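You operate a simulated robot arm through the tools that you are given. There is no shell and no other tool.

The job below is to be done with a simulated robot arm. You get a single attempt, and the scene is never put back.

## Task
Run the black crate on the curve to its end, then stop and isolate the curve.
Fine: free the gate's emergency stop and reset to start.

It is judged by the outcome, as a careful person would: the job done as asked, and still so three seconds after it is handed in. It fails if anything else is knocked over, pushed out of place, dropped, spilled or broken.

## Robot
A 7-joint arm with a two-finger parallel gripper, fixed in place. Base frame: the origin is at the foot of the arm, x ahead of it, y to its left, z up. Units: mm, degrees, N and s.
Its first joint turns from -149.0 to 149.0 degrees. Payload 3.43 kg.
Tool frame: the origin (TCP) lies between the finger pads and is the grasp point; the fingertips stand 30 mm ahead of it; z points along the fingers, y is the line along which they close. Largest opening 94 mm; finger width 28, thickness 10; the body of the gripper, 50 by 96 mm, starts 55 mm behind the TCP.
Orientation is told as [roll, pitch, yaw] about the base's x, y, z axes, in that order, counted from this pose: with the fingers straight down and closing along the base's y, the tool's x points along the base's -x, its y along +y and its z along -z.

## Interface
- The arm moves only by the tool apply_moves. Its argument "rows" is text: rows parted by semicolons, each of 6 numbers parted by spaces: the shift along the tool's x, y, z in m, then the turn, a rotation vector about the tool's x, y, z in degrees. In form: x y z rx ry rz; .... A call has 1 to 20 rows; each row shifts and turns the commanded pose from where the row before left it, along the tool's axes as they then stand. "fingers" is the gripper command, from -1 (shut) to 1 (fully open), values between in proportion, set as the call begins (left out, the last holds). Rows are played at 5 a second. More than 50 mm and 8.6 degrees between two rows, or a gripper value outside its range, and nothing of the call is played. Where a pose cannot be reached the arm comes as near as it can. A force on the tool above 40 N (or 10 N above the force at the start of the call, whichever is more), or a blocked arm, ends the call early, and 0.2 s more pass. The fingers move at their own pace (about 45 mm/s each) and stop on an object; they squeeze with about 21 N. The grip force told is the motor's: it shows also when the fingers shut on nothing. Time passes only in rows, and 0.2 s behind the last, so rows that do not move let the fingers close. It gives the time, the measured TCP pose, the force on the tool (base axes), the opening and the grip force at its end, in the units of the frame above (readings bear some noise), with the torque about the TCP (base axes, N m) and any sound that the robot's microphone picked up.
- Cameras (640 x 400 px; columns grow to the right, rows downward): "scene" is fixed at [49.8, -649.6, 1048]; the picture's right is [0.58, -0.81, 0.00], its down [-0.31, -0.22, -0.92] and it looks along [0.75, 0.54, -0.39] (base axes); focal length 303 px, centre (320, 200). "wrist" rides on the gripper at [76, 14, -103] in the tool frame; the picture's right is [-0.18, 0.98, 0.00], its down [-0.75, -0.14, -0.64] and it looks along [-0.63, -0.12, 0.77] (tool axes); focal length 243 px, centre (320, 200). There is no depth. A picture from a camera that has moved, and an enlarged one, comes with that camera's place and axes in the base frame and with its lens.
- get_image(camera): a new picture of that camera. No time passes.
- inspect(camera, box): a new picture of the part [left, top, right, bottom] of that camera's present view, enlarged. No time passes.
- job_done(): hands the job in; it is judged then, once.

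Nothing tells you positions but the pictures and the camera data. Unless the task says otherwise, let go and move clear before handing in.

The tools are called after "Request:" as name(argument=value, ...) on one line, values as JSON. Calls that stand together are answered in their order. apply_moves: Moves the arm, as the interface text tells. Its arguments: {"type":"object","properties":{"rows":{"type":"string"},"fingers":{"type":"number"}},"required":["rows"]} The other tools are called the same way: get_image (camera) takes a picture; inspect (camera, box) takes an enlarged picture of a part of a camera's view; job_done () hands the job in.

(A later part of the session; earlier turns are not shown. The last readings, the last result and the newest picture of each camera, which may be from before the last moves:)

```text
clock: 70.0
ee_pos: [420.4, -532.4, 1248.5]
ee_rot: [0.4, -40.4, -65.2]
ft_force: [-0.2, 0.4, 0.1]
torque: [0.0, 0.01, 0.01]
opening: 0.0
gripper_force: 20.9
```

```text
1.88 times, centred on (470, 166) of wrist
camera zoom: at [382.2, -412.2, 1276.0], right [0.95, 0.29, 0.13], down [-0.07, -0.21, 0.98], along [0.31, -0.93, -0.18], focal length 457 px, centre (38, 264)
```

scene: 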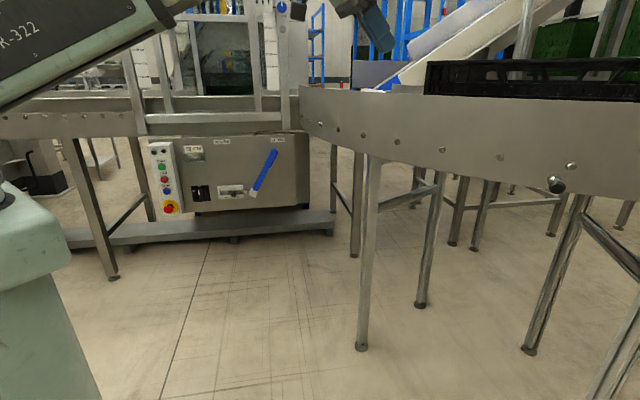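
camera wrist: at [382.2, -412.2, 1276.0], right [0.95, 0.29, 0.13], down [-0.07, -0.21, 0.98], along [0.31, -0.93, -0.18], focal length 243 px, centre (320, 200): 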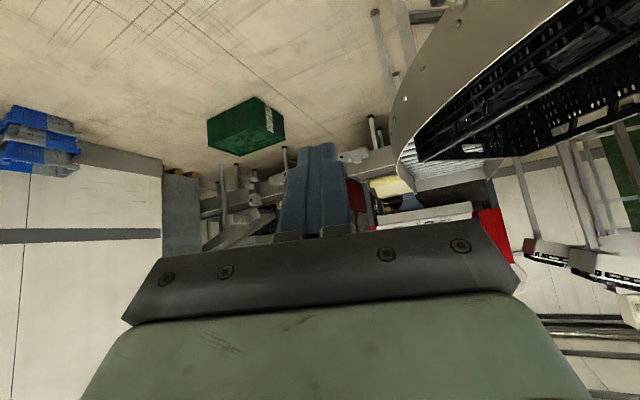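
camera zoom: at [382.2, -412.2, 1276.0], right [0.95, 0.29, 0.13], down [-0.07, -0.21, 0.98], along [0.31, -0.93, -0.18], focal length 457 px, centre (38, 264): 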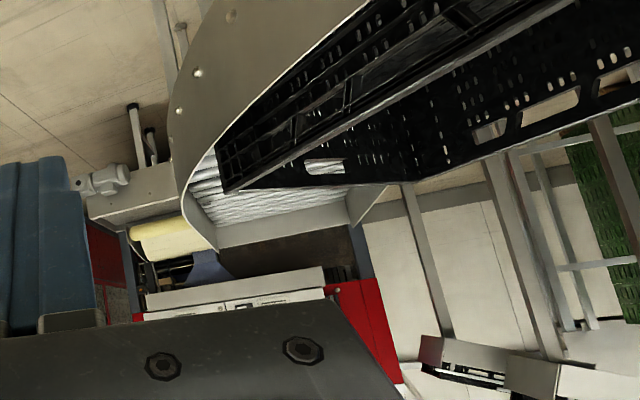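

I can see rollers beyond the crate toward the far end. I'll swing a bit more for a clear view of that end.

Request:
apply_moves(rows="0 -0.035 0 2.2 0 2.6;0 -0.035 0 2.2 0 2.6;0 -0.035 0 2.2 0 2.6;0 -0.035 0 2.2 0 2.6;0 -0.035 0 2.2 0 2.6;0 -0.035 0 2.2 0 2.6;0 -0.035 0 2.2 0 2.6;0 0 0 0 0 0")

Request:
get_image(camera="wrist")

Request:
inspect(camera="wrist", box=[360, 40, 640, 215])

```text
clock: 71.8
ee_pos: [187.6, -593.1, 1244.5]
ee_rot: [0.5, -40.2, -89.2]
ft_force: [0.9, 0.4, 0.0]
torque: [0.01, 0.01, 0.03]
opening: 0.3
gripper_force: 21.6
```

```text
taken
camera wrist: at [199.5, -468.8, 1273.8], right [0.98, -0.12, 0.13], down [-0.14, -0.16, 0.98], along [-0.1, -0.98, -0.18], focal length 243 px, centre (320, 200)
```

wrist: 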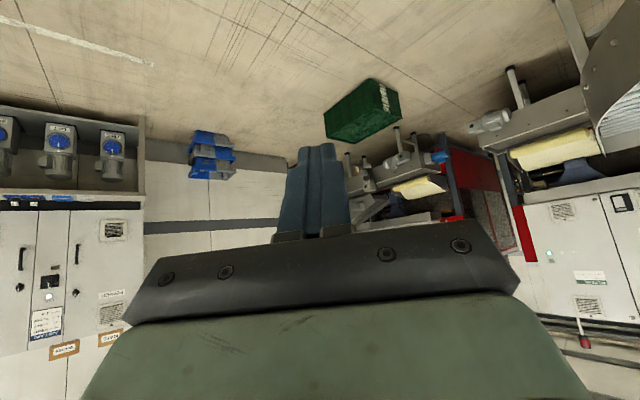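

```text
2.29 times, centred on (500, 128) of wrist
camera zoom: at [199.5, -468.8, 1273.8], right [0.98, -0.12, 0.13], down [-0.14, -0.16, 0.98], along [-0.1, -0.98, -0.18], focal length 555 px, centre (-91, 366)
```

zoom: 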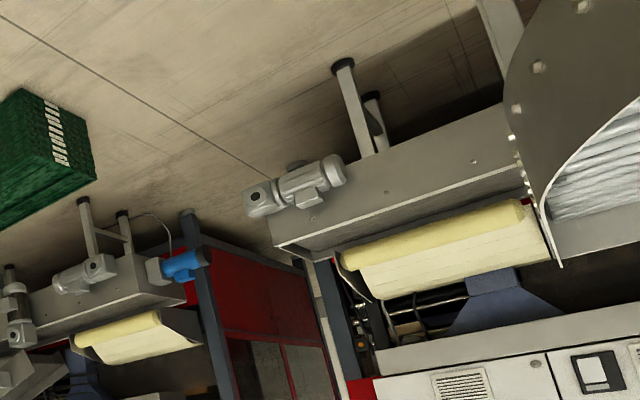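

Beyond the curve's end there is a belt conveyor. I need a view between the last two, so I'll turn back about 14 degrees.

Request:
apply_moves(rows="-0.01 0 -0.012 -2.6 0 -3;-0.01 0 -0.012 -2.6 0 -3;-0.01 0 -0.012 -2.6 0 -3;-0.01 0 -0.012 -2.6 0 -3;0 0 0 0 0 0")

Request:
get_image(camera="wrist")

Request:
inspect(camera="wrist", box=[360, 0, 640, 215])

```text
clock: 73.0
ee_pos: [184.4, -592.2, 1307.4]
ee_rot: [0.8, -40.3, -73.2]
ft_force: [-0.6, -1.0, 0.1]
torque: [-0.01, 0.0, -0.02]
opening: 0.1
gripper_force: 21.1
```

```text
taken
camera wrist: at [162.5, -470.1, 1337.1], right [0.98, 0.16, 0.13], down [-0.1, -0.2, 0.98], along [0.18, -0.97, -0.18], focal length 243 px, centre (320, 200)
```

wrist: 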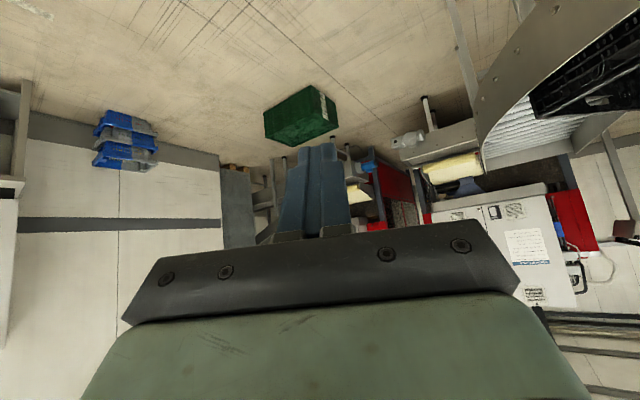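

```text
1.86 times, centred on (500, 108) of wrist
camera zoom: at [162.5, -470.1, 1337.1], right [0.98, 0.16, 0.13], down [-0.1, -0.2, 0.98], along [0.18, -0.97, -0.18], focal length 451 px, centre (-15, 372)
```

zoom: 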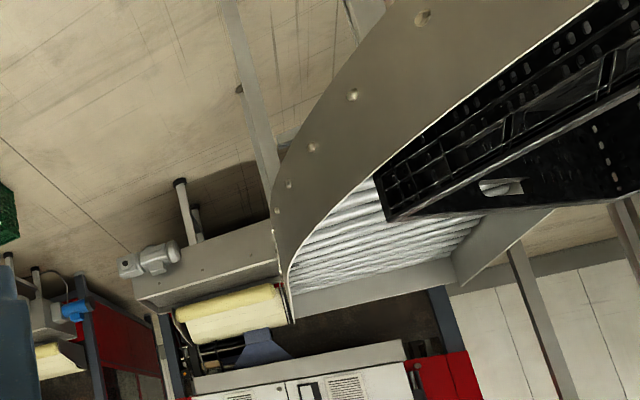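

The curve has an end plate across its rollers at the far end, so the crate will run up against it about 0.4 m on. I'll swing back to the panel to start it.

Request:
apply_moves(rows="0.0064 0.045 0.0077 -2.71 0 -3.21;0.0064 0.045 0.0077 -2.71 0 -3.21;0.0064 0.045 0.0077 -2.71 0 -3.21;0.0064 0.045 0.0077 -2.71 0 -3.21;0.0064 0.045 0.0077 -2.71 0 -3.21;0.0064 0.045 0.0077 -2.71 0 -3.21;0.0064 0.045 0.0077 -2.71 0 -3.21;0.0064 0.045 0.0077 -2.71 0 -3.21;0.0064 0.045 0.0077 -2.71 0 -3.21;0.0064 0.045 0.0077 -2.71 0 -3.21;0.0064 0.045 0.0077 -2.71 0 -3.21;0.0064 0.045 0.0077 -2.71 0 -3.21;0.0064 0.045 0.0077 -2.71 0 -3.21;0 0 0 0 0 0")

Request:
apply_moves(rows="0.0064 0.045 0.0077 -2.71 0 -3.21;0.0064 0.045 0.0077 -2.71 0 -3.21;0.0064 0.045 0.0077 -2.71 0 -3.21;0.0064 0.045 0.0077 -2.71 0 -3.21;0.0064 0.045 0.0077 -2.71 0 -3.21;0.0064 0.045 0.0077 -2.71 0 -3.21;0.0064 0.045 0.0077 -2.71 0 -3.21;0.0064 0.045 0.0077 -2.71 0 -3.21;0.0064 0.045 0.0077 -2.71 0 -3.21;0.0064 0.045 0.0077 -2.71 0 -3.21;0.0064 0.045 0.0077 -2.71 0 -3.21;0 0 0 0 0 0")

```text
clock: 76.0
ee_pos: [605.3, -215.5, 1181.7]
ee_rot: [0.2, -40.6, -18.5]
ft_force: [0.2, 1.2, -0.7]
torque: [0.04, 0.02, 0.01]
opening: 0.0
gripper_force: 20.8
```

```text
clock: 78.7
ee_pos: [583.6, 265.9, 1073.5]
ee_rot: [-0.4, -40.6, 28.3]
ft_force: [1.0, 0.1, 0.6]
torque: [0.02, 0.0, 0.0]
opening: 0.3
gripper_force: 21.1
```

Halfway back; now I'll descend to the panel's front at about z 700, still 200 mm off.

Request:
apply_moves(rows="0.0136 0.0231 0.033 -0.65 0 -0.76;0.0136 0.0231 0.033 -0.65 0 -0.76;0.0136 0.0231 0.033 -0.65 0 -0.76;0.0136 0.0231 0.033 -0.65 0 -0.76;0.0136 0.0231 0.033 -0.65 0 -0.76;0.0136 0.0231 0.033 -0.65 0 -0.76;0.0136 0.0231 0.033 -0.65 0 -0.76;0.0136 0.0231 0.033 -0.65 0 -0.76;0.0136 0.0231 0.033 -0.65 0 -0.76;0.0136 0.0231 0.033 -0.65 0 -0.76;0.0136 0.0231 0.033 -0.65 0 -0.76;0 0 0 0 0 0")

```text
clock: 81.2
ee_pos: [548.6, 543.0, 696.5]
ee_rot: [-0.4, -40.6, 39.2]
ft_force: [-0.2, 0.1, -0.2]
torque: [-0.03, -0.02, 0.0]
opening: 0.0
gripper_force: 20.2
```

Now I'll level the tool while moving forward to about n 870 at START height.

Request:
apply_moves(rows="-0.01 0 0.018 0 -7 0;-0.01 0 0.018 0 -7 0;-0.01 0 0.018 0 -7 0;-0.01 0 0.018 0 -7 0;-0.01 0 0.018 0 -7 0;0 0 0 0 -5 0;0 0 0 0 0 0")

Request:
get_image(camera="wrist")

Request:
inspect(camera="scene", box=[130, 130, 210, 200])

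```text
clock: 82.8
ee_pos: [619.0, 595.2, 686.2]
ee_rot: [-2.7, -76.6, 40.8]
ft_force: [0.7, 0.1, -0.2]
torque: [-0.05, 0.01, 0.01]
opening: 0.0
gripper_force: 21.0
out of reach, approached as far as the arm can: row 4, 5
```

```text
taken
camera wrist: at [518.1, 534.3, 634.5], right [-0.57, 0.8, 0.17], down [-0.27, -0.38, 0.88], along [0.77, 0.46, 0.44], focal length 243 px, centre (320, 200)
```

wrist: 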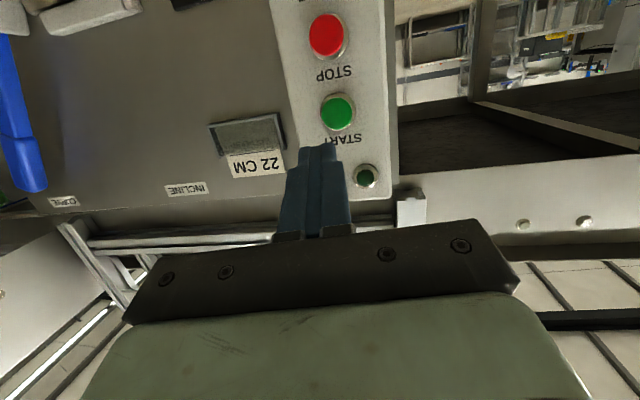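

```text
5.71 times, centred on (170, 165) of scene
camera zoom: at [49.8, -649.6, 1048.0], right [0.58, -0.81, 0.0], down [-0.31, -0.22, -0.92], along [0.75, 0.54, -0.39], focal length 1731 px, centre (1177, 400)
```

zoom: 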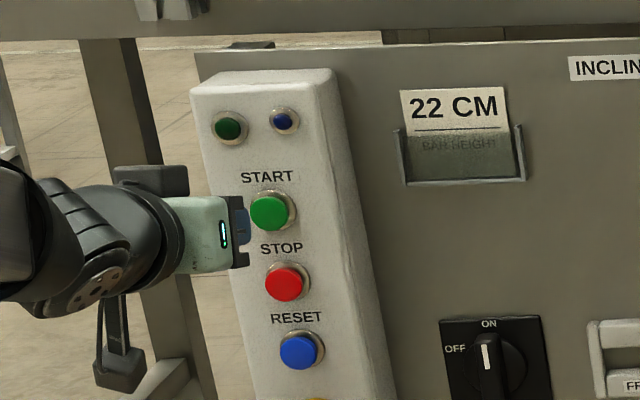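

The green START button is at s 15, z 664. I'll line up about 12 mm in front of it.

Request:
apply_moves(rows="-0.0005 0.0043 0.0216 0 0 0;-0.0005 0.0043 0.0216 0 0 0;-0.0005 0.0043 0.0216 0 0 0;0 0 0 0 0 0")

Request:
inspect(camera="wrist", box=[200, 60, 440, 210])

Request:
inspect(camera="scene", box=[400, 40, 640, 200])

```text
clock: 83.8
ee_pos: [659.0, 647.1, 673.4]
ee_rot: [-2.6, -76.6, 40.7]
ft_force: [-0.3, -0.3, 0.2]
torque: [0.01, 0.0, -0.01]
opening: 0.0
gripper_force: 20.9
```

```text
2.67 times, centred on (320, 135) of wrist
camera zoom: at [559.5, 585.2, 621.3], right [-0.57, 0.8, 0.17], down [-0.27, -0.38, 0.88], along [0.77, 0.46, 0.44], focal length 647 px, centre (320, 373)
```

zoom: 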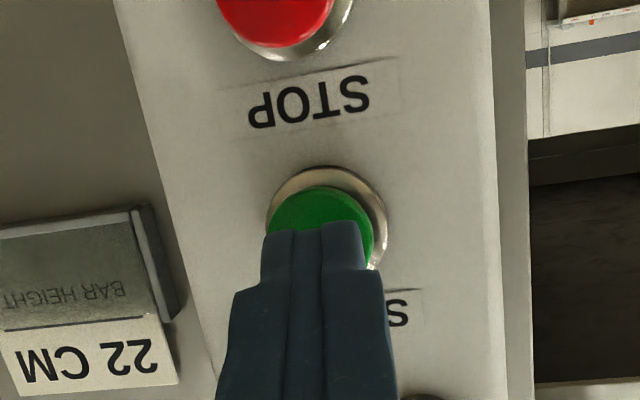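

```text
2.50 times, centred on (520, 120) of scene
camera zoom: at [49.8, -649.6, 1048.0], right [0.58, -0.81, 0.0], down [-0.31, -0.22, -0.92], along [0.75, 0.54, -0.39], focal length 757 px, centre (-180, 400)
```

zoom: 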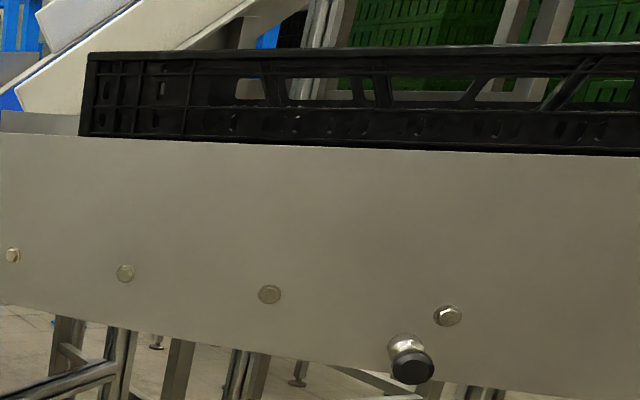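

The tip is centred on START. I'll press it in small steps, as with RESET.

Request:
apply_moves(rows="0.001 -0.002 0.004 0 0 0;0 0 0.004 0 0 0;0 0 0.003 0 0 0;0 0 0.003 0 0 0")

Request:
get_image(camera="scene")

```text
clock: 84.8
ee_pos: [672.5, 652.1, 668.2]
ee_rot: [-2.7, -76.6, 40.8]
ft_force: [-8.8, -5.8, 3.4]
torque: [0.1, -0.14, 0.07]
opening: 0.3
gripper_force: 21.0
heard: click
```

```text
taken
```

scene: 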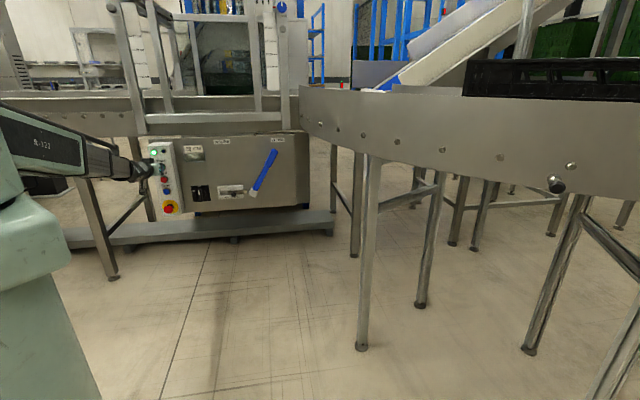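

START clicked, the green lamp is lit and the crate is moving toward the far end. I'll back off and drop down in front of STOP while it runs.

Request:
apply_moves(rows="0 0 -0.018 0 0 0;0.028 0 0 0 0 0;0.028 0 0 0 0 0;0 0 0.012 0 0 0")

Request:
get_image(camera="scene")

Request:
inspect(camera="wrist", box=[200, 60, 440, 210])

```text
clock: 85.8
ee_pos: [659.3, 640.8, 614.5]
ee_rot: [-2.8, -76.5, 40.9]
ft_force: [-0.9, -1.0, -0.2]
torque: [0.0, 0.01, -0.01]
opening: 0.1
gripper_force: 21.2
```

```text
taken
```

scene: 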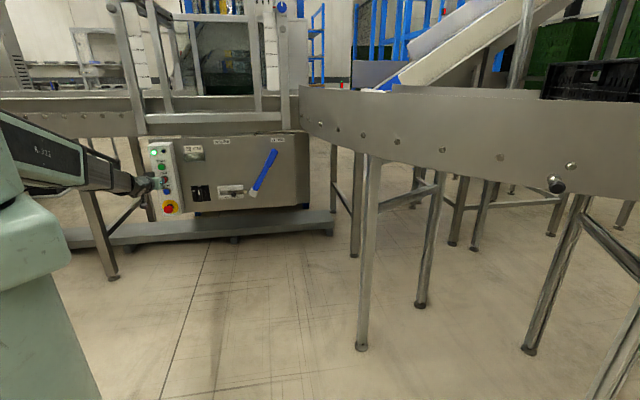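

```text
2.67 times, centred on (320, 135) of wrist
camera zoom: at [558.8, 579.4, 563.6], right [-0.57, 0.8, 0.17], down [-0.27, -0.38, 0.88], along [0.77, 0.46, 0.44], focal length 647 px, centre (320, 373)
```

zoom: 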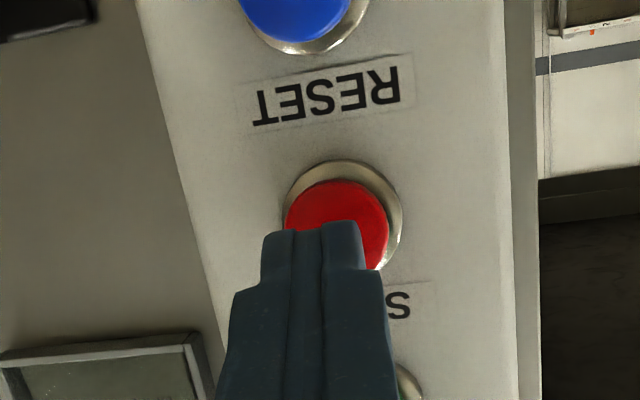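

I'm in front of STOP and the crate is running on toward the end. I'll wait in short steps and watch and listen.

Request:
apply_moves(rows="0 0.002 0 0 0 0;0 0 0 0 0 0;0 0 0 0 0 0")

Request:
get_image(camera="scene")

```text
clock: 86.7
ee_pos: [657.9, 643.4, 616.5]
ee_rot: [-2.8, -76.6, 40.8]
ft_force: [0.2, -0.5, 0.4]
torque: [-0.03, 0.01, 0.02]
opening: 0.0
gripper_force: 20.1
```

```text
taken
```

scene: 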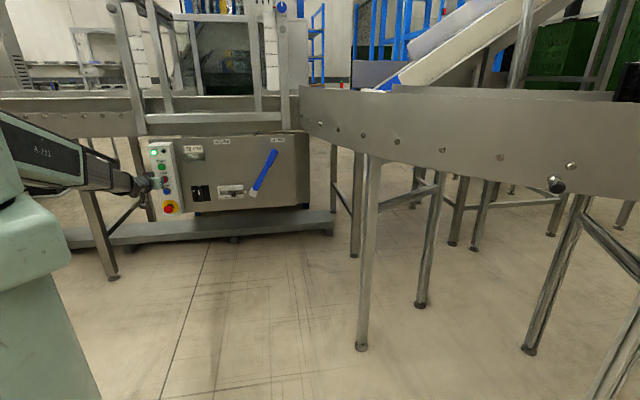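

The crate's trailing edge is about to leave the view; no bump heard yet. I'll wait a little more.

Request:
apply_moves(rows="0 0 0 0 0 0;0 0 0 0 0 0")

Request:
inspect(camera="scene", box=[520, 30, 640, 110])

Request:
get_image(camera="wrist")

```text
clock: 87.2
ee_pos: [657.8, 641.2, 614.8]
ee_rot: [-2.9, -76.6, 40.9]
ft_force: [-0.1, 0.9, -0.7]
torque: [-0.02, 0.0, -0.02]
opening: 0.0
gripper_force: 20.8
```

```text
5.00 times, centred on (580, 70) of scene
camera zoom: at [49.8, -649.6, 1048.0], right [0.58, -0.81, 0.0], down [-0.31, -0.22, -0.92], along [0.75, 0.54, -0.39], focal length 1514 px, centre (-980, 850)
```

zoom: 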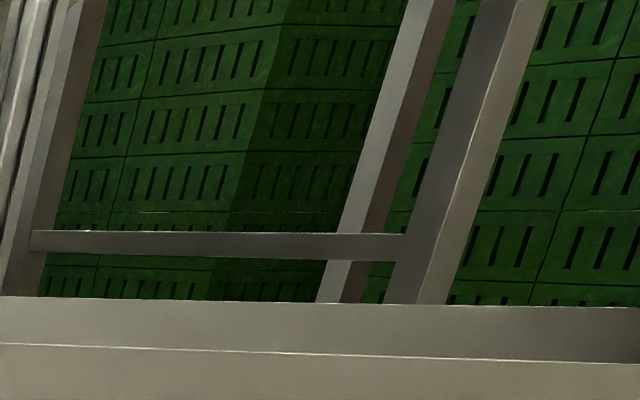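

```text
taken
camera wrist: at [557.1, 580.7, 563.9], right [-0.57, 0.8, 0.17], down [-0.27, -0.38, 0.88], along [0.77, 0.46, 0.44], focal length 243 px, centre (320, 200)
```

wrist: 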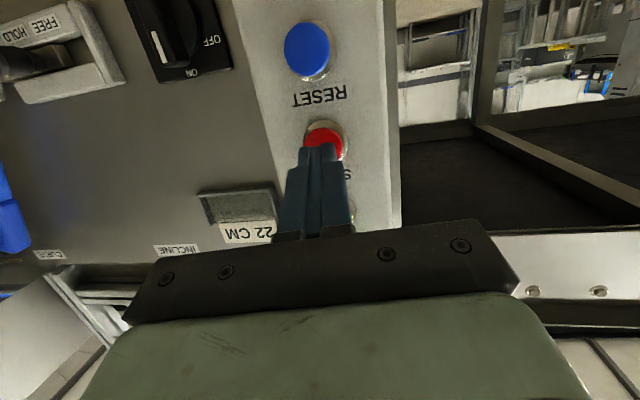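

By my estimate it moves about 200 mm/s with roughly 0.7 m to go in all, so it should arrive around 88.5 s. I'll wait in short steps, listening for it.

Request:
apply_moves(rows="0 0 0 0 0 0;0 0 0 0 0 0")

Request:
apply_moves(rows="0 0 0 0 0 0;0 0 0 0 0 0")

Request:
apply_moves(rows="0 0 0 0 0 0")

```text
clock: 87.8
ee_pos: [656.9, 641.3, 614.3]
ee_rot: [-2.8, -76.6, 40.9]
ft_force: [-0.2, 0.0, -0.1]
torque: [0.01, -0.03, 0.01]
opening: 0.0
gripper_force: 21.0
```

```text
clock: 88.5
ee_pos: [658.0, 642.0, 616.0]
ee_rot: [-2.8, -76.6, 40.8]
ft_force: [0.3, -0.4, 0.6]
torque: [-0.05, 0.02, -0.01]
opening: 0.0
gripper_force: 21.5
```

```text
clock: 88.8
ee_pos: [657.4, 642.4, 613.8]
ee_rot: [-2.9, -76.6, 40.7]
ft_force: [-0.5, -0.1, -0.7]
torque: [0.0, 0.0, -0.01]
opening: 0.0
gripper_force: 21.3
```

No bump yet. I'll give it a bit longer, up to about 91 s.

Request:
apply_moves(rows="0 0 0 0 0 0;0 0 0 0 0 0")

Request:
apply_moves(rows="0 0 0 0 0 0;0 0 0 0 0 0")

Request:
apply_moves(rows="0 0 0 0 0 0;0 0 0 0 0 0")

```text
clock: 89.5
ee_pos: [657.5, 641.2, 615.0]
ee_rot: [-2.9, -76.6, 40.8]
ft_force: [-0.5, 0.0, 0.1]
torque: [0.0, -0.01, -0.03]
opening: 0.0
gripper_force: 21.2
```

```text
clock: 90.0
ee_pos: [658.6, 642.5, 615.3]
ee_rot: [-2.9, -76.6, 40.7]
ft_force: [-0.5, 0.3, -0.7]
torque: [-0.01, 0.01, 0.0]
opening: 0.0
gripper_force: 21.1
```

```text
clock: 90.7
ee_pos: [656.6, 642.1, 614.8]
ee_rot: [-2.8, -76.6, 40.8]
ft_force: [-0.2, 0.1, 0.3]
torque: [0.0, -0.01, 0.01]
opening: 0.0
gripper_force: 20.7
```

Enough time has passed for it to have reached the end plate. I'll press STOP now.

Request:
apply_moves(rows="0 0.001 0.005 0 0 0;0 0 0.005 0 0 0;0 0 0.004 0 0 0;0 0 0.004 0 0 0")

Request:
inspect(camera="scene", box=[130, 130, 210, 200])

```text
clock: 91.7
ee_pos: [669.9, 653.4, 610.8]
ee_rot: [-2.9, -76.6, 40.9]
ft_force: [-7.4, -2.8, 4.3]
torque: [0.15, -0.11, 0.09]
opening: 0.0
gripper_force: 20.5
heard: click
```

```text
5.71 times, centred on (170, 165) of scene
camera zoom: at [49.8, -649.6, 1048.0], right [0.58, -0.81, 0.0], down [-0.31, -0.22, -0.92], along [0.75, 0.54, -0.39], focal length 1731 px, centre (1177, 400)
```

zoom: 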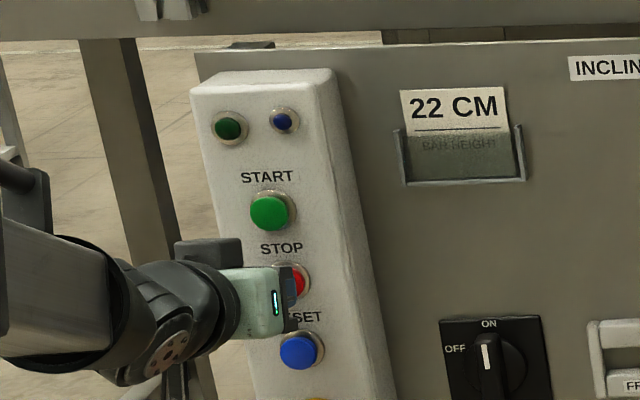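

STOP clicked and the green run lamp went out. Before isolating, I'll go back to the lookout to confirm the crate is at the end.

Request:
apply_moves(rows="0 0 -0.03 0 0 0;0 0 -0.04 0 0 0;0 0 -0.04 0 3 0;0 0 -0.04 0 6 0;0 0 -0.02 0 8 0;0 0 0 0 8 0;0 0 0 0 8 0;0 0 0 0 5 0;-0.0286 0 -0.034 0 0 0;-0.0286 0 -0.034 0 0 0;-0.0286 0 -0.034 0 0 0;-0.0286 0 -0.034 0 0 0;-0.0286 0 -0.034 0 0 0;-0.0286 0 -0.034 0 0 0;-0.0286 0 -0.034 0 0 0;0 0 0 0 0 0")

Request:
apply_moves(rows="-0.0064 -0.044 -0.0077 2.12 0 2.53;-0.0064 -0.044 -0.0077 2.12 0 2.53;-0.0064 -0.044 -0.0077 2.12 0 2.53;-0.0064 -0.044 -0.0077 2.12 0 2.53;-0.0064 -0.044 -0.0077 2.12 0 2.53;-0.0064 -0.044 -0.0077 2.12 0 2.53;-0.0064 -0.044 -0.0077 2.12 0 2.53;-0.0064 -0.044 -0.0077 2.12 0 2.53;-0.0064 -0.044 -0.0077 2.12 0 2.53;-0.0064 -0.044 -0.0077 2.12 0 2.53;-0.0064 -0.044 -0.0077 2.12 0 2.53;-0.0064 -0.044 -0.0077 2.12 0 2.53;-0.0064 -0.044 -0.0077 2.12 0 2.53;-0.0064 -0.044 -0.0077 2.12 0 2.53;0 0 0 0 0 0")

Request:
get_image(camera="wrist")

```text
clock: 95.0
ee_pos: [536.7, 554.0, 964.2]
ee_rot: [-1.1, -41.6, 38.2]
ft_force: [0.0, -0.4, 0.0]
torque: [-0.03, 0.0, 0.03]
opening: 0.0
gripper_force: 21.2
out of reach, approached as far as the arm can: row 5
```

```text
clock: 98.2
ee_pos: [697.1, -22.9, 1105.0]
ee_rot: [0.8, -41.8, -9.3]
ft_force: [-0.6, 0.4, 0.2]
torque: [0.0, -0.03, -0.02]
opening: 0.0
gripper_force: 20.8
```

```text
taken
camera wrist: at [575.6, 10.3, 1130.3], right [0.29, 0.95, 0.13], down [0.11, -0.17, 0.98], along [0.95, -0.26, -0.15], focal length 243 px, centre (320, 200)
```

wrist: 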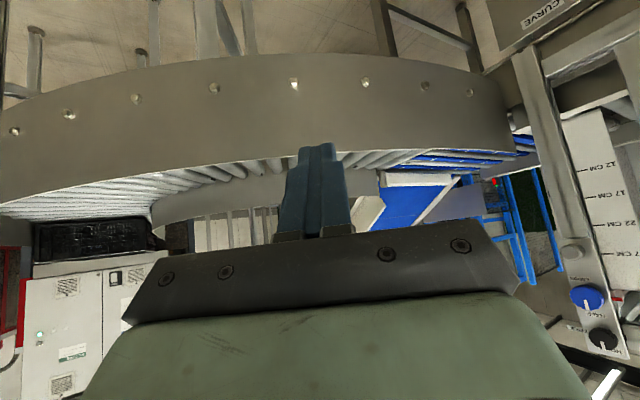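

The rollers are empty up to the crate at the far left. I'll swing further for a clear look at the end.

Request:
apply_moves(rows="-0.01 -0.042 -0.012 2.3 0 2.7;-0.01 -0.042 -0.012 2.3 0 2.7;-0.01 -0.042 -0.012 2.3 0 2.7;-0.01 -0.042 -0.012 2.3 0 2.7;-0.01 -0.042 -0.012 2.3 0 2.7;-0.01 -0.042 -0.012 2.3 0 2.7;-0.01 -0.042 -0.012 2.3 0 2.7;-0.01 -0.042 -0.012 2.3 0 2.7;-0.01 -0.042 -0.012 2.3 0 2.7;-0.01 -0.042 -0.012 2.3 0 2.7;-0.01 -0.042 -0.012 2.3 0 2.7;-0.01 -0.042 -0.012 2.3 0 2.7;0 -0.042 0 2.3 0 2.7;0 -0.042 0 2.3 0 2.7;0 -0.042 0 2.3 0 2.7;0 0 0 0 0 0")

Request:
get_image(camera="wrist")

Request:
inspect(camera="wrist", box=[340, 40, 640, 230])

```text
clock: 101.7
ee_pos: [354.1, -527.5, 1281.1]
ee_rot: [2.0, -40.6, -63.3]
ft_force: [-0.2, 0.6, 0.8]
torque: [-0.04, 0.04, 0.02]
opening: 0.2
gripper_force: 21.2
```

```text
taken
camera wrist: at [308.5, -411.5, 1308.3], right [0.93, 0.34, 0.15], down [-0.08, -0.21, 0.97], along [0.36, -0.92, -0.17], focal length 243 px, centre (320, 200)
```

wrist: 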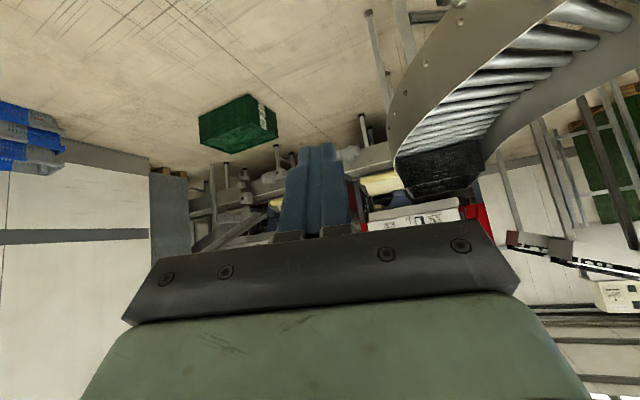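

```text
2.11 times, centred on (490, 135) of wrist
camera zoom: at [308.5, -411.5, 1308.3], right [0.93, 0.34, 0.15], down [-0.08, -0.21, 0.97], along [0.36, -0.92, -0.17], focal length 511 px, centre (-38, 337)
```

zoom: 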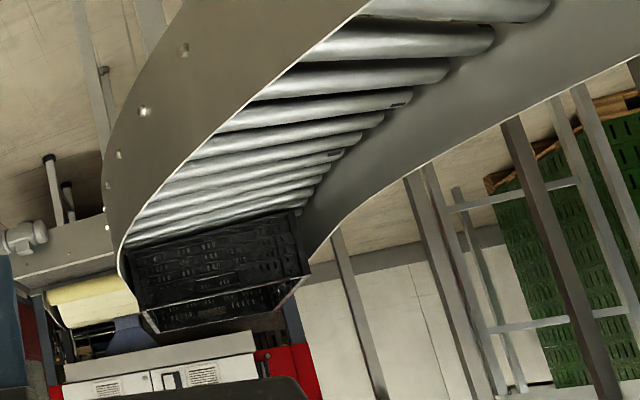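

The crate sits at the far end. I'll move to the earlier side view to check it's up against the end plate.

Request:
apply_moves(rows="0 -0.04 0 1.2 0 1.4;0 -0.04 0 1.2 0 1.4;0 -0.04 0 1.2 0 1.4;0 -0.04 0 1.2 0 1.4;0 -0.035 0 1.2 0 1.4;0 0 0 0 0 0")

Request:
inspect(camera="wrist", box=[360, 40, 640, 215])

Request:
inspect(camera="wrist", box=[420, 90, 580, 190])

```text
clock: 103.0
ee_pos: [177.6, -611.5, 1277.5]
ee_rot: [2.0, -40.4, -72.3]
ft_force: [0.3, 0.1, 0.2]
torque: [-0.02, -0.02, 0.02]
opening: 0.0
gripper_force: 21.2
```

```text
2.29 times, centred on (500, 128) of wrist
camera zoom: at [150.1, -489.4, 1306.0], right [0.97, 0.18, 0.15], down [-0.11, -0.2, 0.97], along [0.21, -0.96, -0.18], focal length 555 px, centre (-91, 366)
```

zoom: 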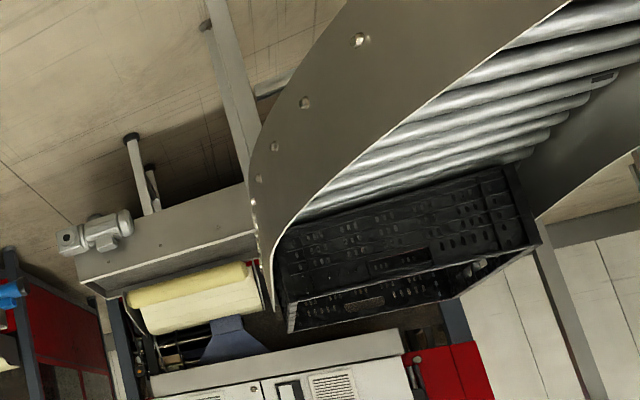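

```text
4.00 times, centred on (500, 140) of wrist
camera zoom: at [150.1, -489.4, 1306.0], right [0.97, 0.18, 0.15], down [-0.11, -0.2, 0.97], along [0.21, -0.96, -0.18], focal length 970 px, centre (-400, 440)
```

zoom: 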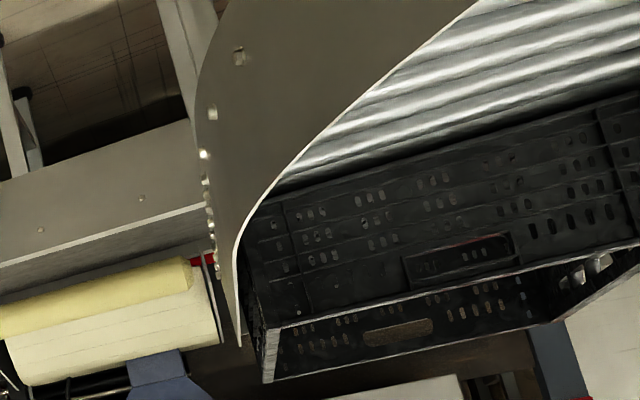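

The crate's length works out to put its leading side right at the end plate, and it is at rest on the curve. Now I'll return to the panel to turn the isolator OFF.

Request:
apply_moves(rows="0.0064 0.045 0.0077 -2.71 0 -3.21;0.0064 0.045 0.0077 -2.71 0 -3.21;0.0064 0.045 0.0077 -2.71 0 -3.21;0.0064 0.045 0.0077 -2.71 0 -3.21;0.0064 0.045 0.0077 -2.71 0 -3.21;0.0064 0.045 0.0077 -2.71 0 -3.21;0.0064 0.045 0.0077 -2.71 0 -3.21;0.0064 0.045 0.0077 -2.71 0 -3.21;0.0064 0.045 0.0077 -2.71 0 -3.21;0.0064 0.045 0.0077 -2.71 0 -3.21;0.0064 0.045 0.0077 -2.71 0 -3.21;0.0064 0.045 0.0077 -2.71 0 -3.21;0.0064 0.045 0.0077 -2.71 0 -3.21;0 0 0 0 0 0")

Request:
apply_moves(rows="0.0064 0.045 0.0077 -2.71 0 -3.21;0.0064 0.045 0.0077 -2.71 0 -3.21;0.0064 0.045 0.0077 -2.71 0 -3.21;0.0064 0.045 0.0077 -2.71 0 -3.21;0.0064 0.045 0.0077 -2.71 0 -3.21;0.0064 0.045 0.0077 -2.71 0 -3.21;0.0064 0.045 0.0077 -2.71 0 -3.21;0.0064 0.045 0.0077 -2.71 0 -3.21;0.0064 0.045 0.0077 -2.71 0 -3.21;0 0 0 0 0 0")

```text
clock: 106.0
ee_pos: [588.6, -218.1, 1159.1]
ee_rot: [0.7, -41.7, -17.0]
ft_force: [0.3, -0.2, -0.2]
torque: [0.03, 0.02, -0.02]
opening: 0.2
gripper_force: 21.3
```

```text
clock: 108.2
ee_pos: [606.2, 183.9, 1077.8]
ee_rot: [-0.6, -41.6, 21.7]
ft_force: [0.0, -0.1, 0.5]
torque: [0.01, 0.02, -0.01]
opening: 0.1
gripper_force: 21.2
out of reach, approached as far as the arm can: row 6, 7, 8, 9
```

On the way back; I'll descend in front of the isolator, staying about 200 mm off the panel.

Request:
apply_moves(rows="0.01533 0.02156 0.0353 -0.555 0 -0.617;0.01533 0.02156 0.0353 -0.555 0 -0.617;0.01533 0.02156 0.0353 -0.555 0 -0.617;0.01533 0.02156 0.0353 -0.555 0 -0.617;0.01533 0.02156 0.0353 -0.555 0 -0.617;0.01533 0.02156 0.0353 -0.555 0 -0.617;0.01533 0.02156 0.0353 -0.555 0 -0.617;0.01533 0.02156 0.0353 -0.555 0 -0.617;0.01533 0.02156 0.0353 -0.555 0 -0.617;0.01533 0.02156 0.0353 -0.555 0 -0.617;0.01533 0.02156 0.0353 -0.555 0 -0.617;0.01533 0.02156 0.0353 -0.555 0 -0.617;0 0 0 0 0 0")

Request:
get_image(camera="wrist")

```text
clock: 111.0
ee_pos: [629.8, 476.7, 640.4]
ee_rot: [-0.3, -41.6, 31.6]
ft_force: [0.3, -0.5, -0.8]
torque: [-0.01, -0.01, 0.03]
opening: 0.1
gripper_force: 20.9
out of reach, approached as far as the arm can: row 1
```

```text
taken
camera wrist: at [516.0, 424.4, 665.3], right [-0.39, 0.91, 0.12], down [0.19, -0.04, 0.98], along [0.9, 0.41, -0.15], focal length 243 px, centre (320, 200)
```

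wrist: 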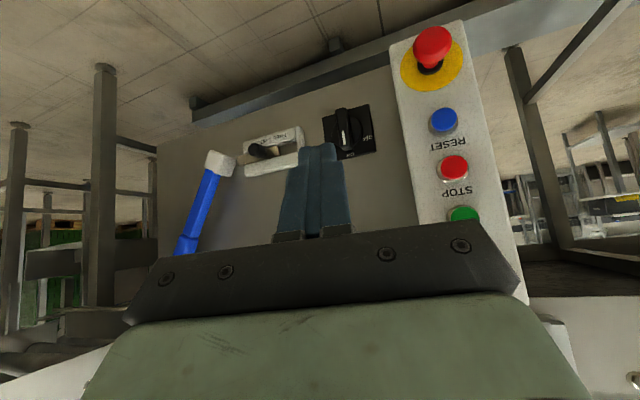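

I can see the isolator directly ahead. I'll level the tool while moving down and forward, opening the fingers to 50 mm.

Request:
apply_moves(rows="0.008 0.0027 0.0268 0 -6.2 0;0.008 0.0027 0.0268 0 -6.2 0;0.008 0.0027 0.0268 0 -6.2 0;0.008 0.0027 0.0268 0 -6.2 0;0.008 0.0027 0.0268 0 -6.2 0;0.008 0.0027 0.0268 0 -6.2 0;0 0 0 0 0 0", fingers=0.06)

Request:
get_image(camera="wrist")

Request:
inspect(camera="wrist", box=[240, 40, 440, 165])

Request:
inspect(camera="scene", box=[160, 160, 260, 220])

```text
clock: 112.7
ee_pos: [712.0, 543.6, 513.8]
ee_rot: [-1.6, -78.8, 33.0]
ft_force: [0.0, -0.2, 0.0]
torque: [-0.02, 0.01, -0.04]
opening: 49.8
gripper_force: 0.1
```

```text
taken
camera wrist: at [606.8, 497.0, 458.7], right [-0.48, 0.86, 0.17], down [-0.34, -0.37, 0.86], along [0.81, 0.36, 0.47], focal length 243 px, centre (320, 200)
```

wrist: 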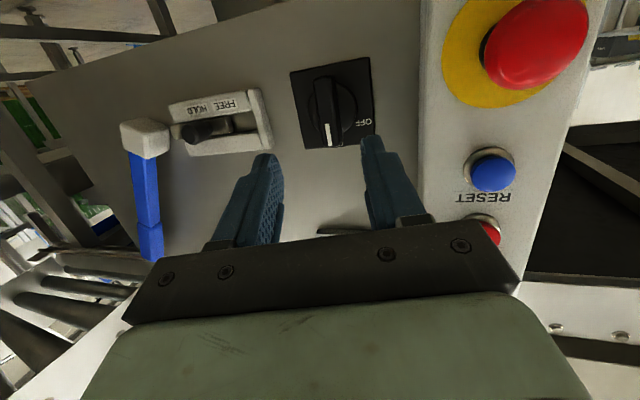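

```text
3.20 times, centred on (340, 102) of wrist
camera zoom: at [606.8, 497.0, 458.7], right [-0.48, 0.86, 0.17], down [-0.34, -0.37, 0.86], along [0.81, 0.36, 0.47], focal length 776 px, centre (256, 512)
```

zoom: 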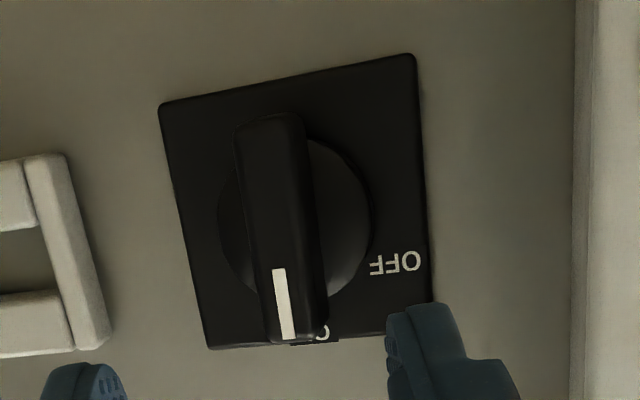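

```text
6.40 times, centred on (210, 190) of scene
camera zoom: at [49.8, -649.6, 1048.0], right [0.58, -0.81, 0.0], down [-0.31, -0.22, -0.92], along [0.75, 0.54, -0.39], focal length 1938 px, centre (1024, 264)
```

zoom: 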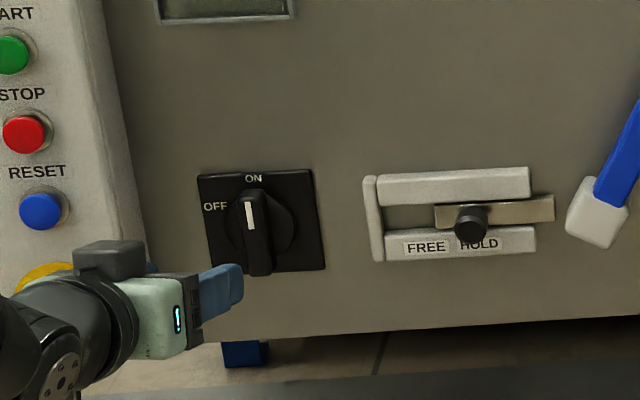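

The isolator handle's front is at s 143, n 1020, z 500, standing vertical at ON. I'll advance along the tool axis with the fingers straddling it.

Request:
apply_moves(rows="-0.0029 0.0018 0.025 0 0 0;-0.0029 0.0018 0.025 0 0 0;-0.0029 0.0018 0.025 0 0 0;0 0 0 0 0 0")

Request:
inspect(camera="wrist", box=[220, 60, 420, 185])

Request:
inspect(camera="scene", box=[160, 160, 260, 220])

```text
clock: 113.7
ee_pos: [775.1, 588.4, 508.2]
ee_rot: [-1.8, -78.7, 32.9]
ft_force: [0.3, -0.5, -1.2]
torque: [0.01, 0.01, 0.0]
opening: 49.9
gripper_force: 0.0
```

```text
3.20 times, centred on (320, 122) of wrist
camera zoom: at [669.8, 540.4, 452.9], right [-0.48, 0.86, 0.17], down [-0.34, -0.37, 0.86], along [0.81, 0.36, 0.47], focal length 776 px, centre (320, 448)
```

zoom: 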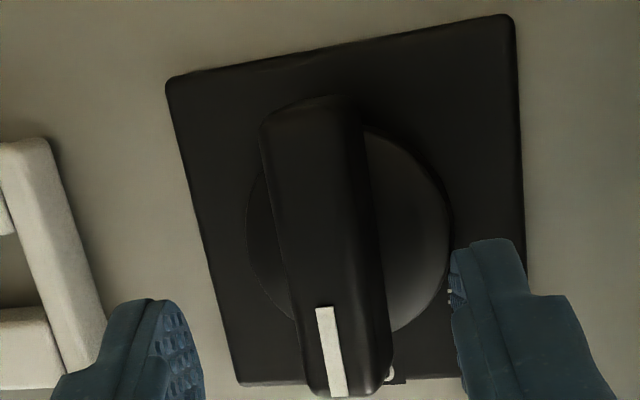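

```text
6.40 times, centred on (210, 190) of scene
camera zoom: at [49.8, -649.6, 1048.0], right [0.58, -0.81, 0.0], down [-0.31, -0.22, -0.92], along [0.75, 0.54, -0.39], focal length 1938 px, centre (1024, 264)
```

zoom: 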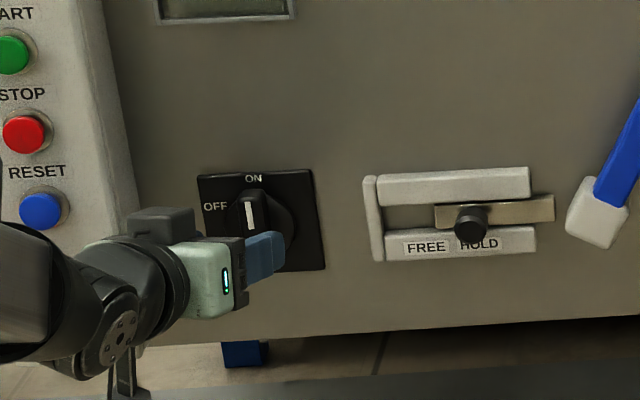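

The fingers straddle the handle evenly. I'll advance the remaining 36 mm slowly, watching for contact.

Request:
apply_moves(rows="-0.0006 0.0005 0.0061 0 0 0;-0.0006 0.0005 0.0061 0 0 0;-0.0006 0.0005 0.0061 0 0 0;-0.0006 0.0005 0.0061 0 0 0;-0.0006 0.0005 0.0061 0 0 0;-0.0006 0.0005 0.0061 0 0 0;0 0 0 0 0 0")

Request:
inspect(camera="wrist", box=[220, 60, 420, 185])

Request:
inspect(camera="scene", box=[160, 160, 260, 220])

```text
clock: 115.2
ee_pos: [805.0, 609.8, 505.0]
ee_rot: [-1.8, -78.9, 33.1]
ft_force: [-0.2, 0.5, -0.1]
torque: [-0.04, 0.0, 0.02]
opening: 49.9
gripper_force: 0.5
```

```text
3.20 times, centred on (320, 122) of wrist
camera zoom: at [698.7, 562.8, 449.0], right [-0.48, 0.86, 0.17], down [-0.34, -0.37, 0.86], along [0.81, 0.36, 0.47], focal length 776 px, centre (320, 448)
```

zoom: 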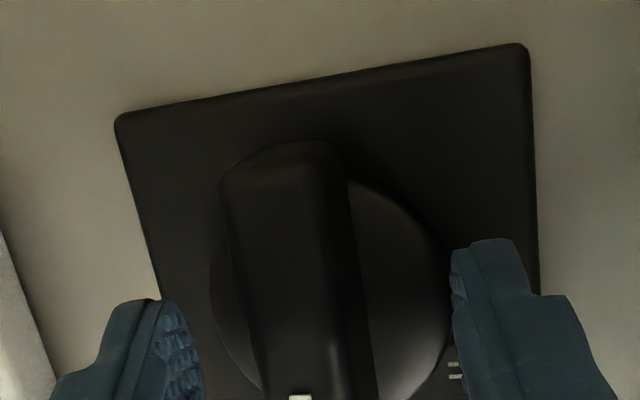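

```text
6.40 times, centred on (210, 190) of scene
camera zoom: at [49.8, -649.6, 1048.0], right [0.58, -0.81, 0.0], down [-0.31, -0.22, -0.92], along [0.75, 0.54, -0.39], focal length 1938 px, centre (1024, 264)
```

zoom: 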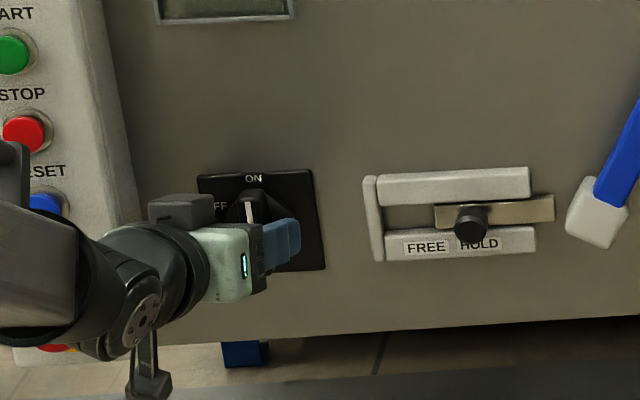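

No contact; the handle sits slightly toward the right finger, so I'll shift 3 mm and close on it.

Request:
apply_moves(rows="0 -0.003 0 0 0 0;0 0 0 0 0 0")

Request:
apply_moves(rows="0 0 0 0 0 0;0 0 0 0 0 0;0 0 0 0 0 0;0 0 0 0 0 0", fingers=-1)

Request:
inspect(camera="wrist", box=[220, 60, 420, 185])

```text
clock: 115.8
ee_pos: [805.1, 607.5, 504.6]
ee_rot: [-1.8, -78.8, 33.1]
ft_force: [-4.1, 7.9, 1.1]
torque: [0.05, -0.01, 0.27]
opening: 55.0
gripper_force: 4.5
```

```text
clock: 116.4
ee_pos: [801.3, 614.9, 504.6]
ee_rot: [-3.2, -78.7, 35.2]
ft_force: [-14.0, 21.3, 1.4]
torque: [0.25, -0.17, 1.02]
opening: 38.9
gripper_force: 21.4
stopped in row 2: the force on the tool passed its limit at 43 N (the readings are from after the stop); the commanded pose is now the measured one
```

```text
3.20 times, centred on (320, 122) of wrist
camera zoom: at [696.8, 565.4, 449.7], right [-0.49, 0.85, 0.17], down [-0.34, -0.37, 0.87], along [0.8, 0.37, 0.47], focal length 776 px, centre (320, 448)
```

zoom: 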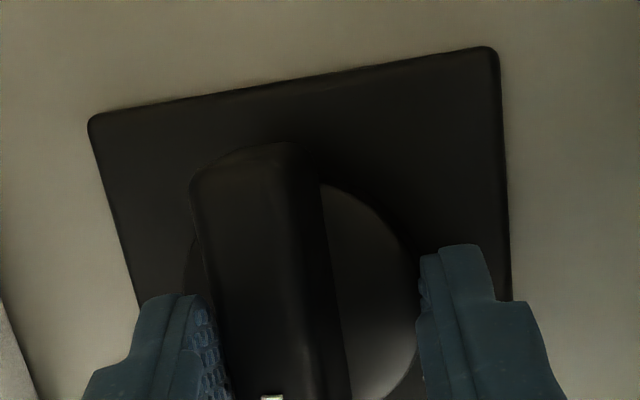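

The fingers met the round disc under the handle, so I'm a bit too deep. I'll open, back out about 12 mm and grip only the raised bar.

Request:
apply_moves(rows="0 0 0 0 0 0;0 0 0 0 0 0;0 0 -0.006 0 0 0;0 0 -0.006 0 0 0;0 0 0 0 0 0", fingers=0.06)

Request:
get_image(camera="wrist")

Request:
inspect(camera="wrist", box=[220, 60, 420, 185])

Request:
inspect(camera="scene", box=[185, 170, 235, 210])

```text
clock: 117.6
ee_pos: [792.8, 605.2, 506.7]
ee_rot: [-2.4, -78.9, 34.1]
ft_force: [-0.2, 0.2, 0.3]
torque: [0.04, 0.01, 0.01]
opening: 49.9
gripper_force: 0.1
```

```text
taken
camera wrist: at [688.0, 557.2, 451.6], right [-0.49, 0.86, 0.17], down [-0.34, -0.37, 0.87], along [0.8, 0.36, 0.47], focal length 243 px, centre (320, 200)
```

wrist: 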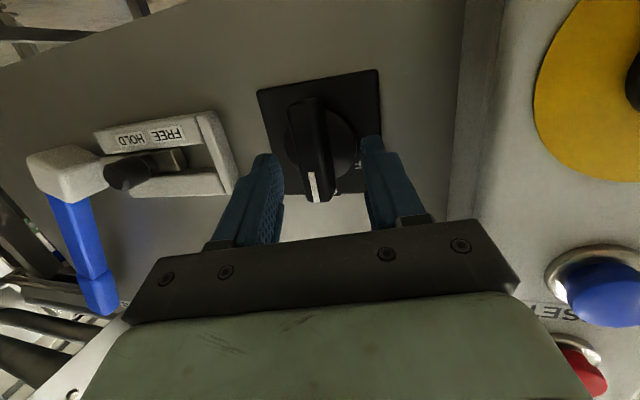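

```text
3.20 times, centred on (320, 122) of wrist
camera zoom: at [688.0, 557.2, 451.6], right [-0.49, 0.86, 0.17], down [-0.34, -0.37, 0.87], along [0.8, 0.36, 0.47], focal length 776 px, centre (320, 448)
```

zoom: 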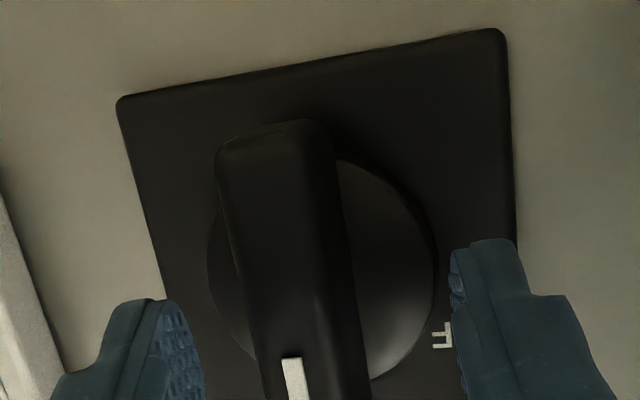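

```text
10.00 times, centred on (210, 190) of scene
camera zoom: at [49.8, -649.6, 1048.0], right [0.58, -0.81, 0.0], down [-0.31, -0.22, -0.92], along [0.75, 0.54, -0.39], focal length 3029 px, centre (1420, 300)
```

zoom: 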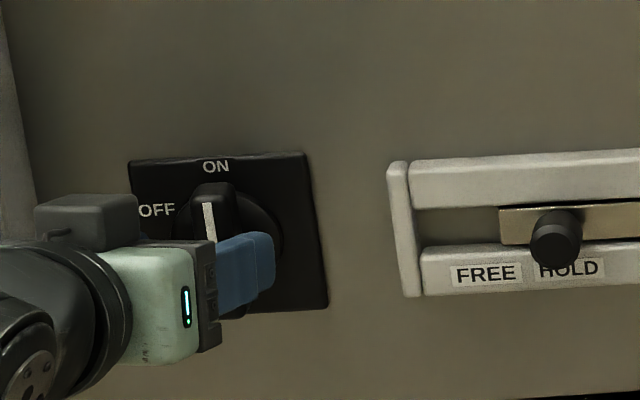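

The bar is clear now. I'll shift 3 mm, go 4 mm in and close on the bar alone.

Request:
apply_moves(rows="0 -0.003 0.004 0 0 0;0 0 0 0 0 0")

Request:
apply_moves(rows="0 0 0 0 0 0;0 0 0 0 0 0;0 0 0 0 0 0;0 0 0 0 0 0", fingers=-1)

Request:
inspect(camera="wrist", box=[220, 60, 420, 185])

```text
clock: 118.2
ee_pos: [797.9, 604.9, 507.2]
ee_rot: [-2.4, -78.7, 34.2]
ft_force: [0.2, 0.6, 0.4]
torque: [0.01, 0.0, -0.01]
opening: 49.9
gripper_force: 0.2
```

```text
clock: 119.2
ee_pos: [798.3, 603.5, 506.9]
ee_rot: [-2.1, -78.9, 33.6]
ft_force: [14.5, -25.7, -1.0]
torque: [-0.49, 0.22, -0.66]
opening: 20.7
gripper_force: 44.7
```

```text
3.20 times, centred on (320, 122) of wrist
camera zoom: at [693.7, 555.0, 451.4], right [-0.48, 0.86, 0.17], down [-0.34, -0.37, 0.86], along [0.81, 0.36, 0.47], focal length 776 px, centre (320, 448)
```

zoom: 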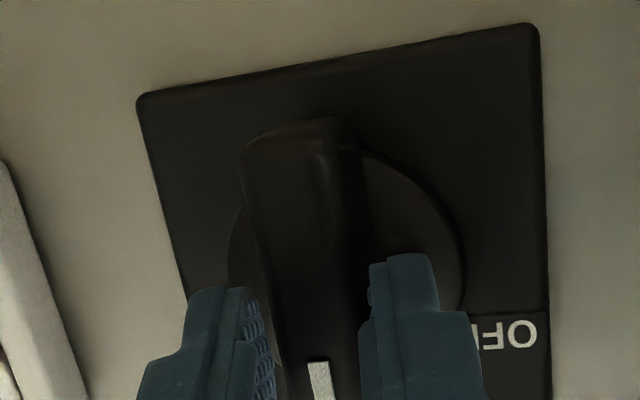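

The bar is gripped at 20.7 mm. I'll relieve the side force and start turning counter-clockwise toward OFF.

Request:
apply_moves(rows="0 -0.0015 0 0 0 0;0 -0.0015 0 0 0 0;0 0 0 0 0 0")

Request:
apply_moves(rows="0 0 0 0 0 -5;0 0 0 0 0 -5;0 0 0 0 0 -5;0 0 0 0 0 -5;0 0 0 0 0 -5")

Request:
inspect(camera="wrist", box=[220, 60, 420, 185])

Request:
inspect(camera="scene", box=[185, 170, 235, 210])

```text
clock: 120.0
ee_pos: [798.1, 603.3, 507.4]
ee_rot: [-2.7, -78.7, 34.4]
ft_force: [3.1, -15.3, -1.2]
torque: [0.47, -0.55, -0.12]
opening: 20.5
gripper_force: 45.1
```

```text
clock: 121.2
ee_pos: [798.1, 602.5, 506.8]
ee_rot: [-65.2, -62.1, 99.6]
ft_force: [-28.2, -8.2, 5.3]
torque: [0.64, -0.47, 0.92]
opening: 19.8
gripper_force: 44.9
```

```text
3.20 times, centred on (320, 122) of wrist
camera zoom: at [711.8, 525.4, 452.9], right [-0.55, 0.79, -0.26], down [-0.52, -0.09, 0.85], along [0.65, 0.6, 0.46], focal length 776 px, centre (320, 448)
```

zoom: 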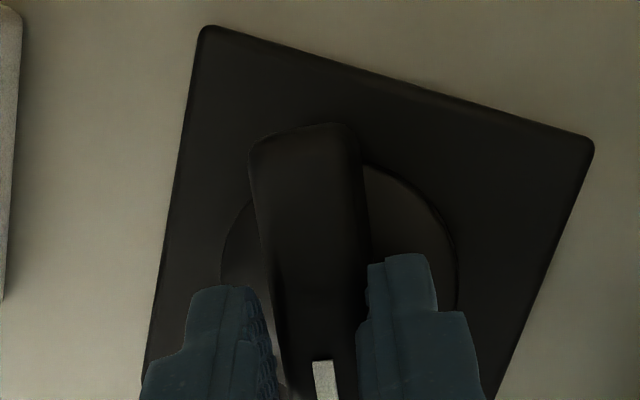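

```text
10.00 times, centred on (210, 190) of scene
camera zoom: at [49.8, -649.6, 1048.0], right [0.58, -0.81, 0.0], down [-0.31, -0.22, -0.92], along [0.75, 0.54, -0.39], focal length 3029 px, centre (1420, 300)
```

zoom: 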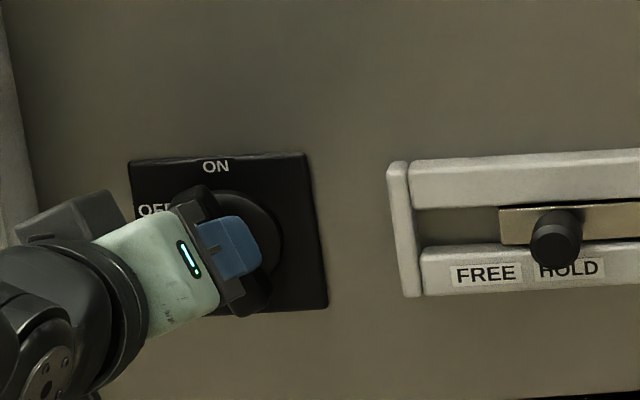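

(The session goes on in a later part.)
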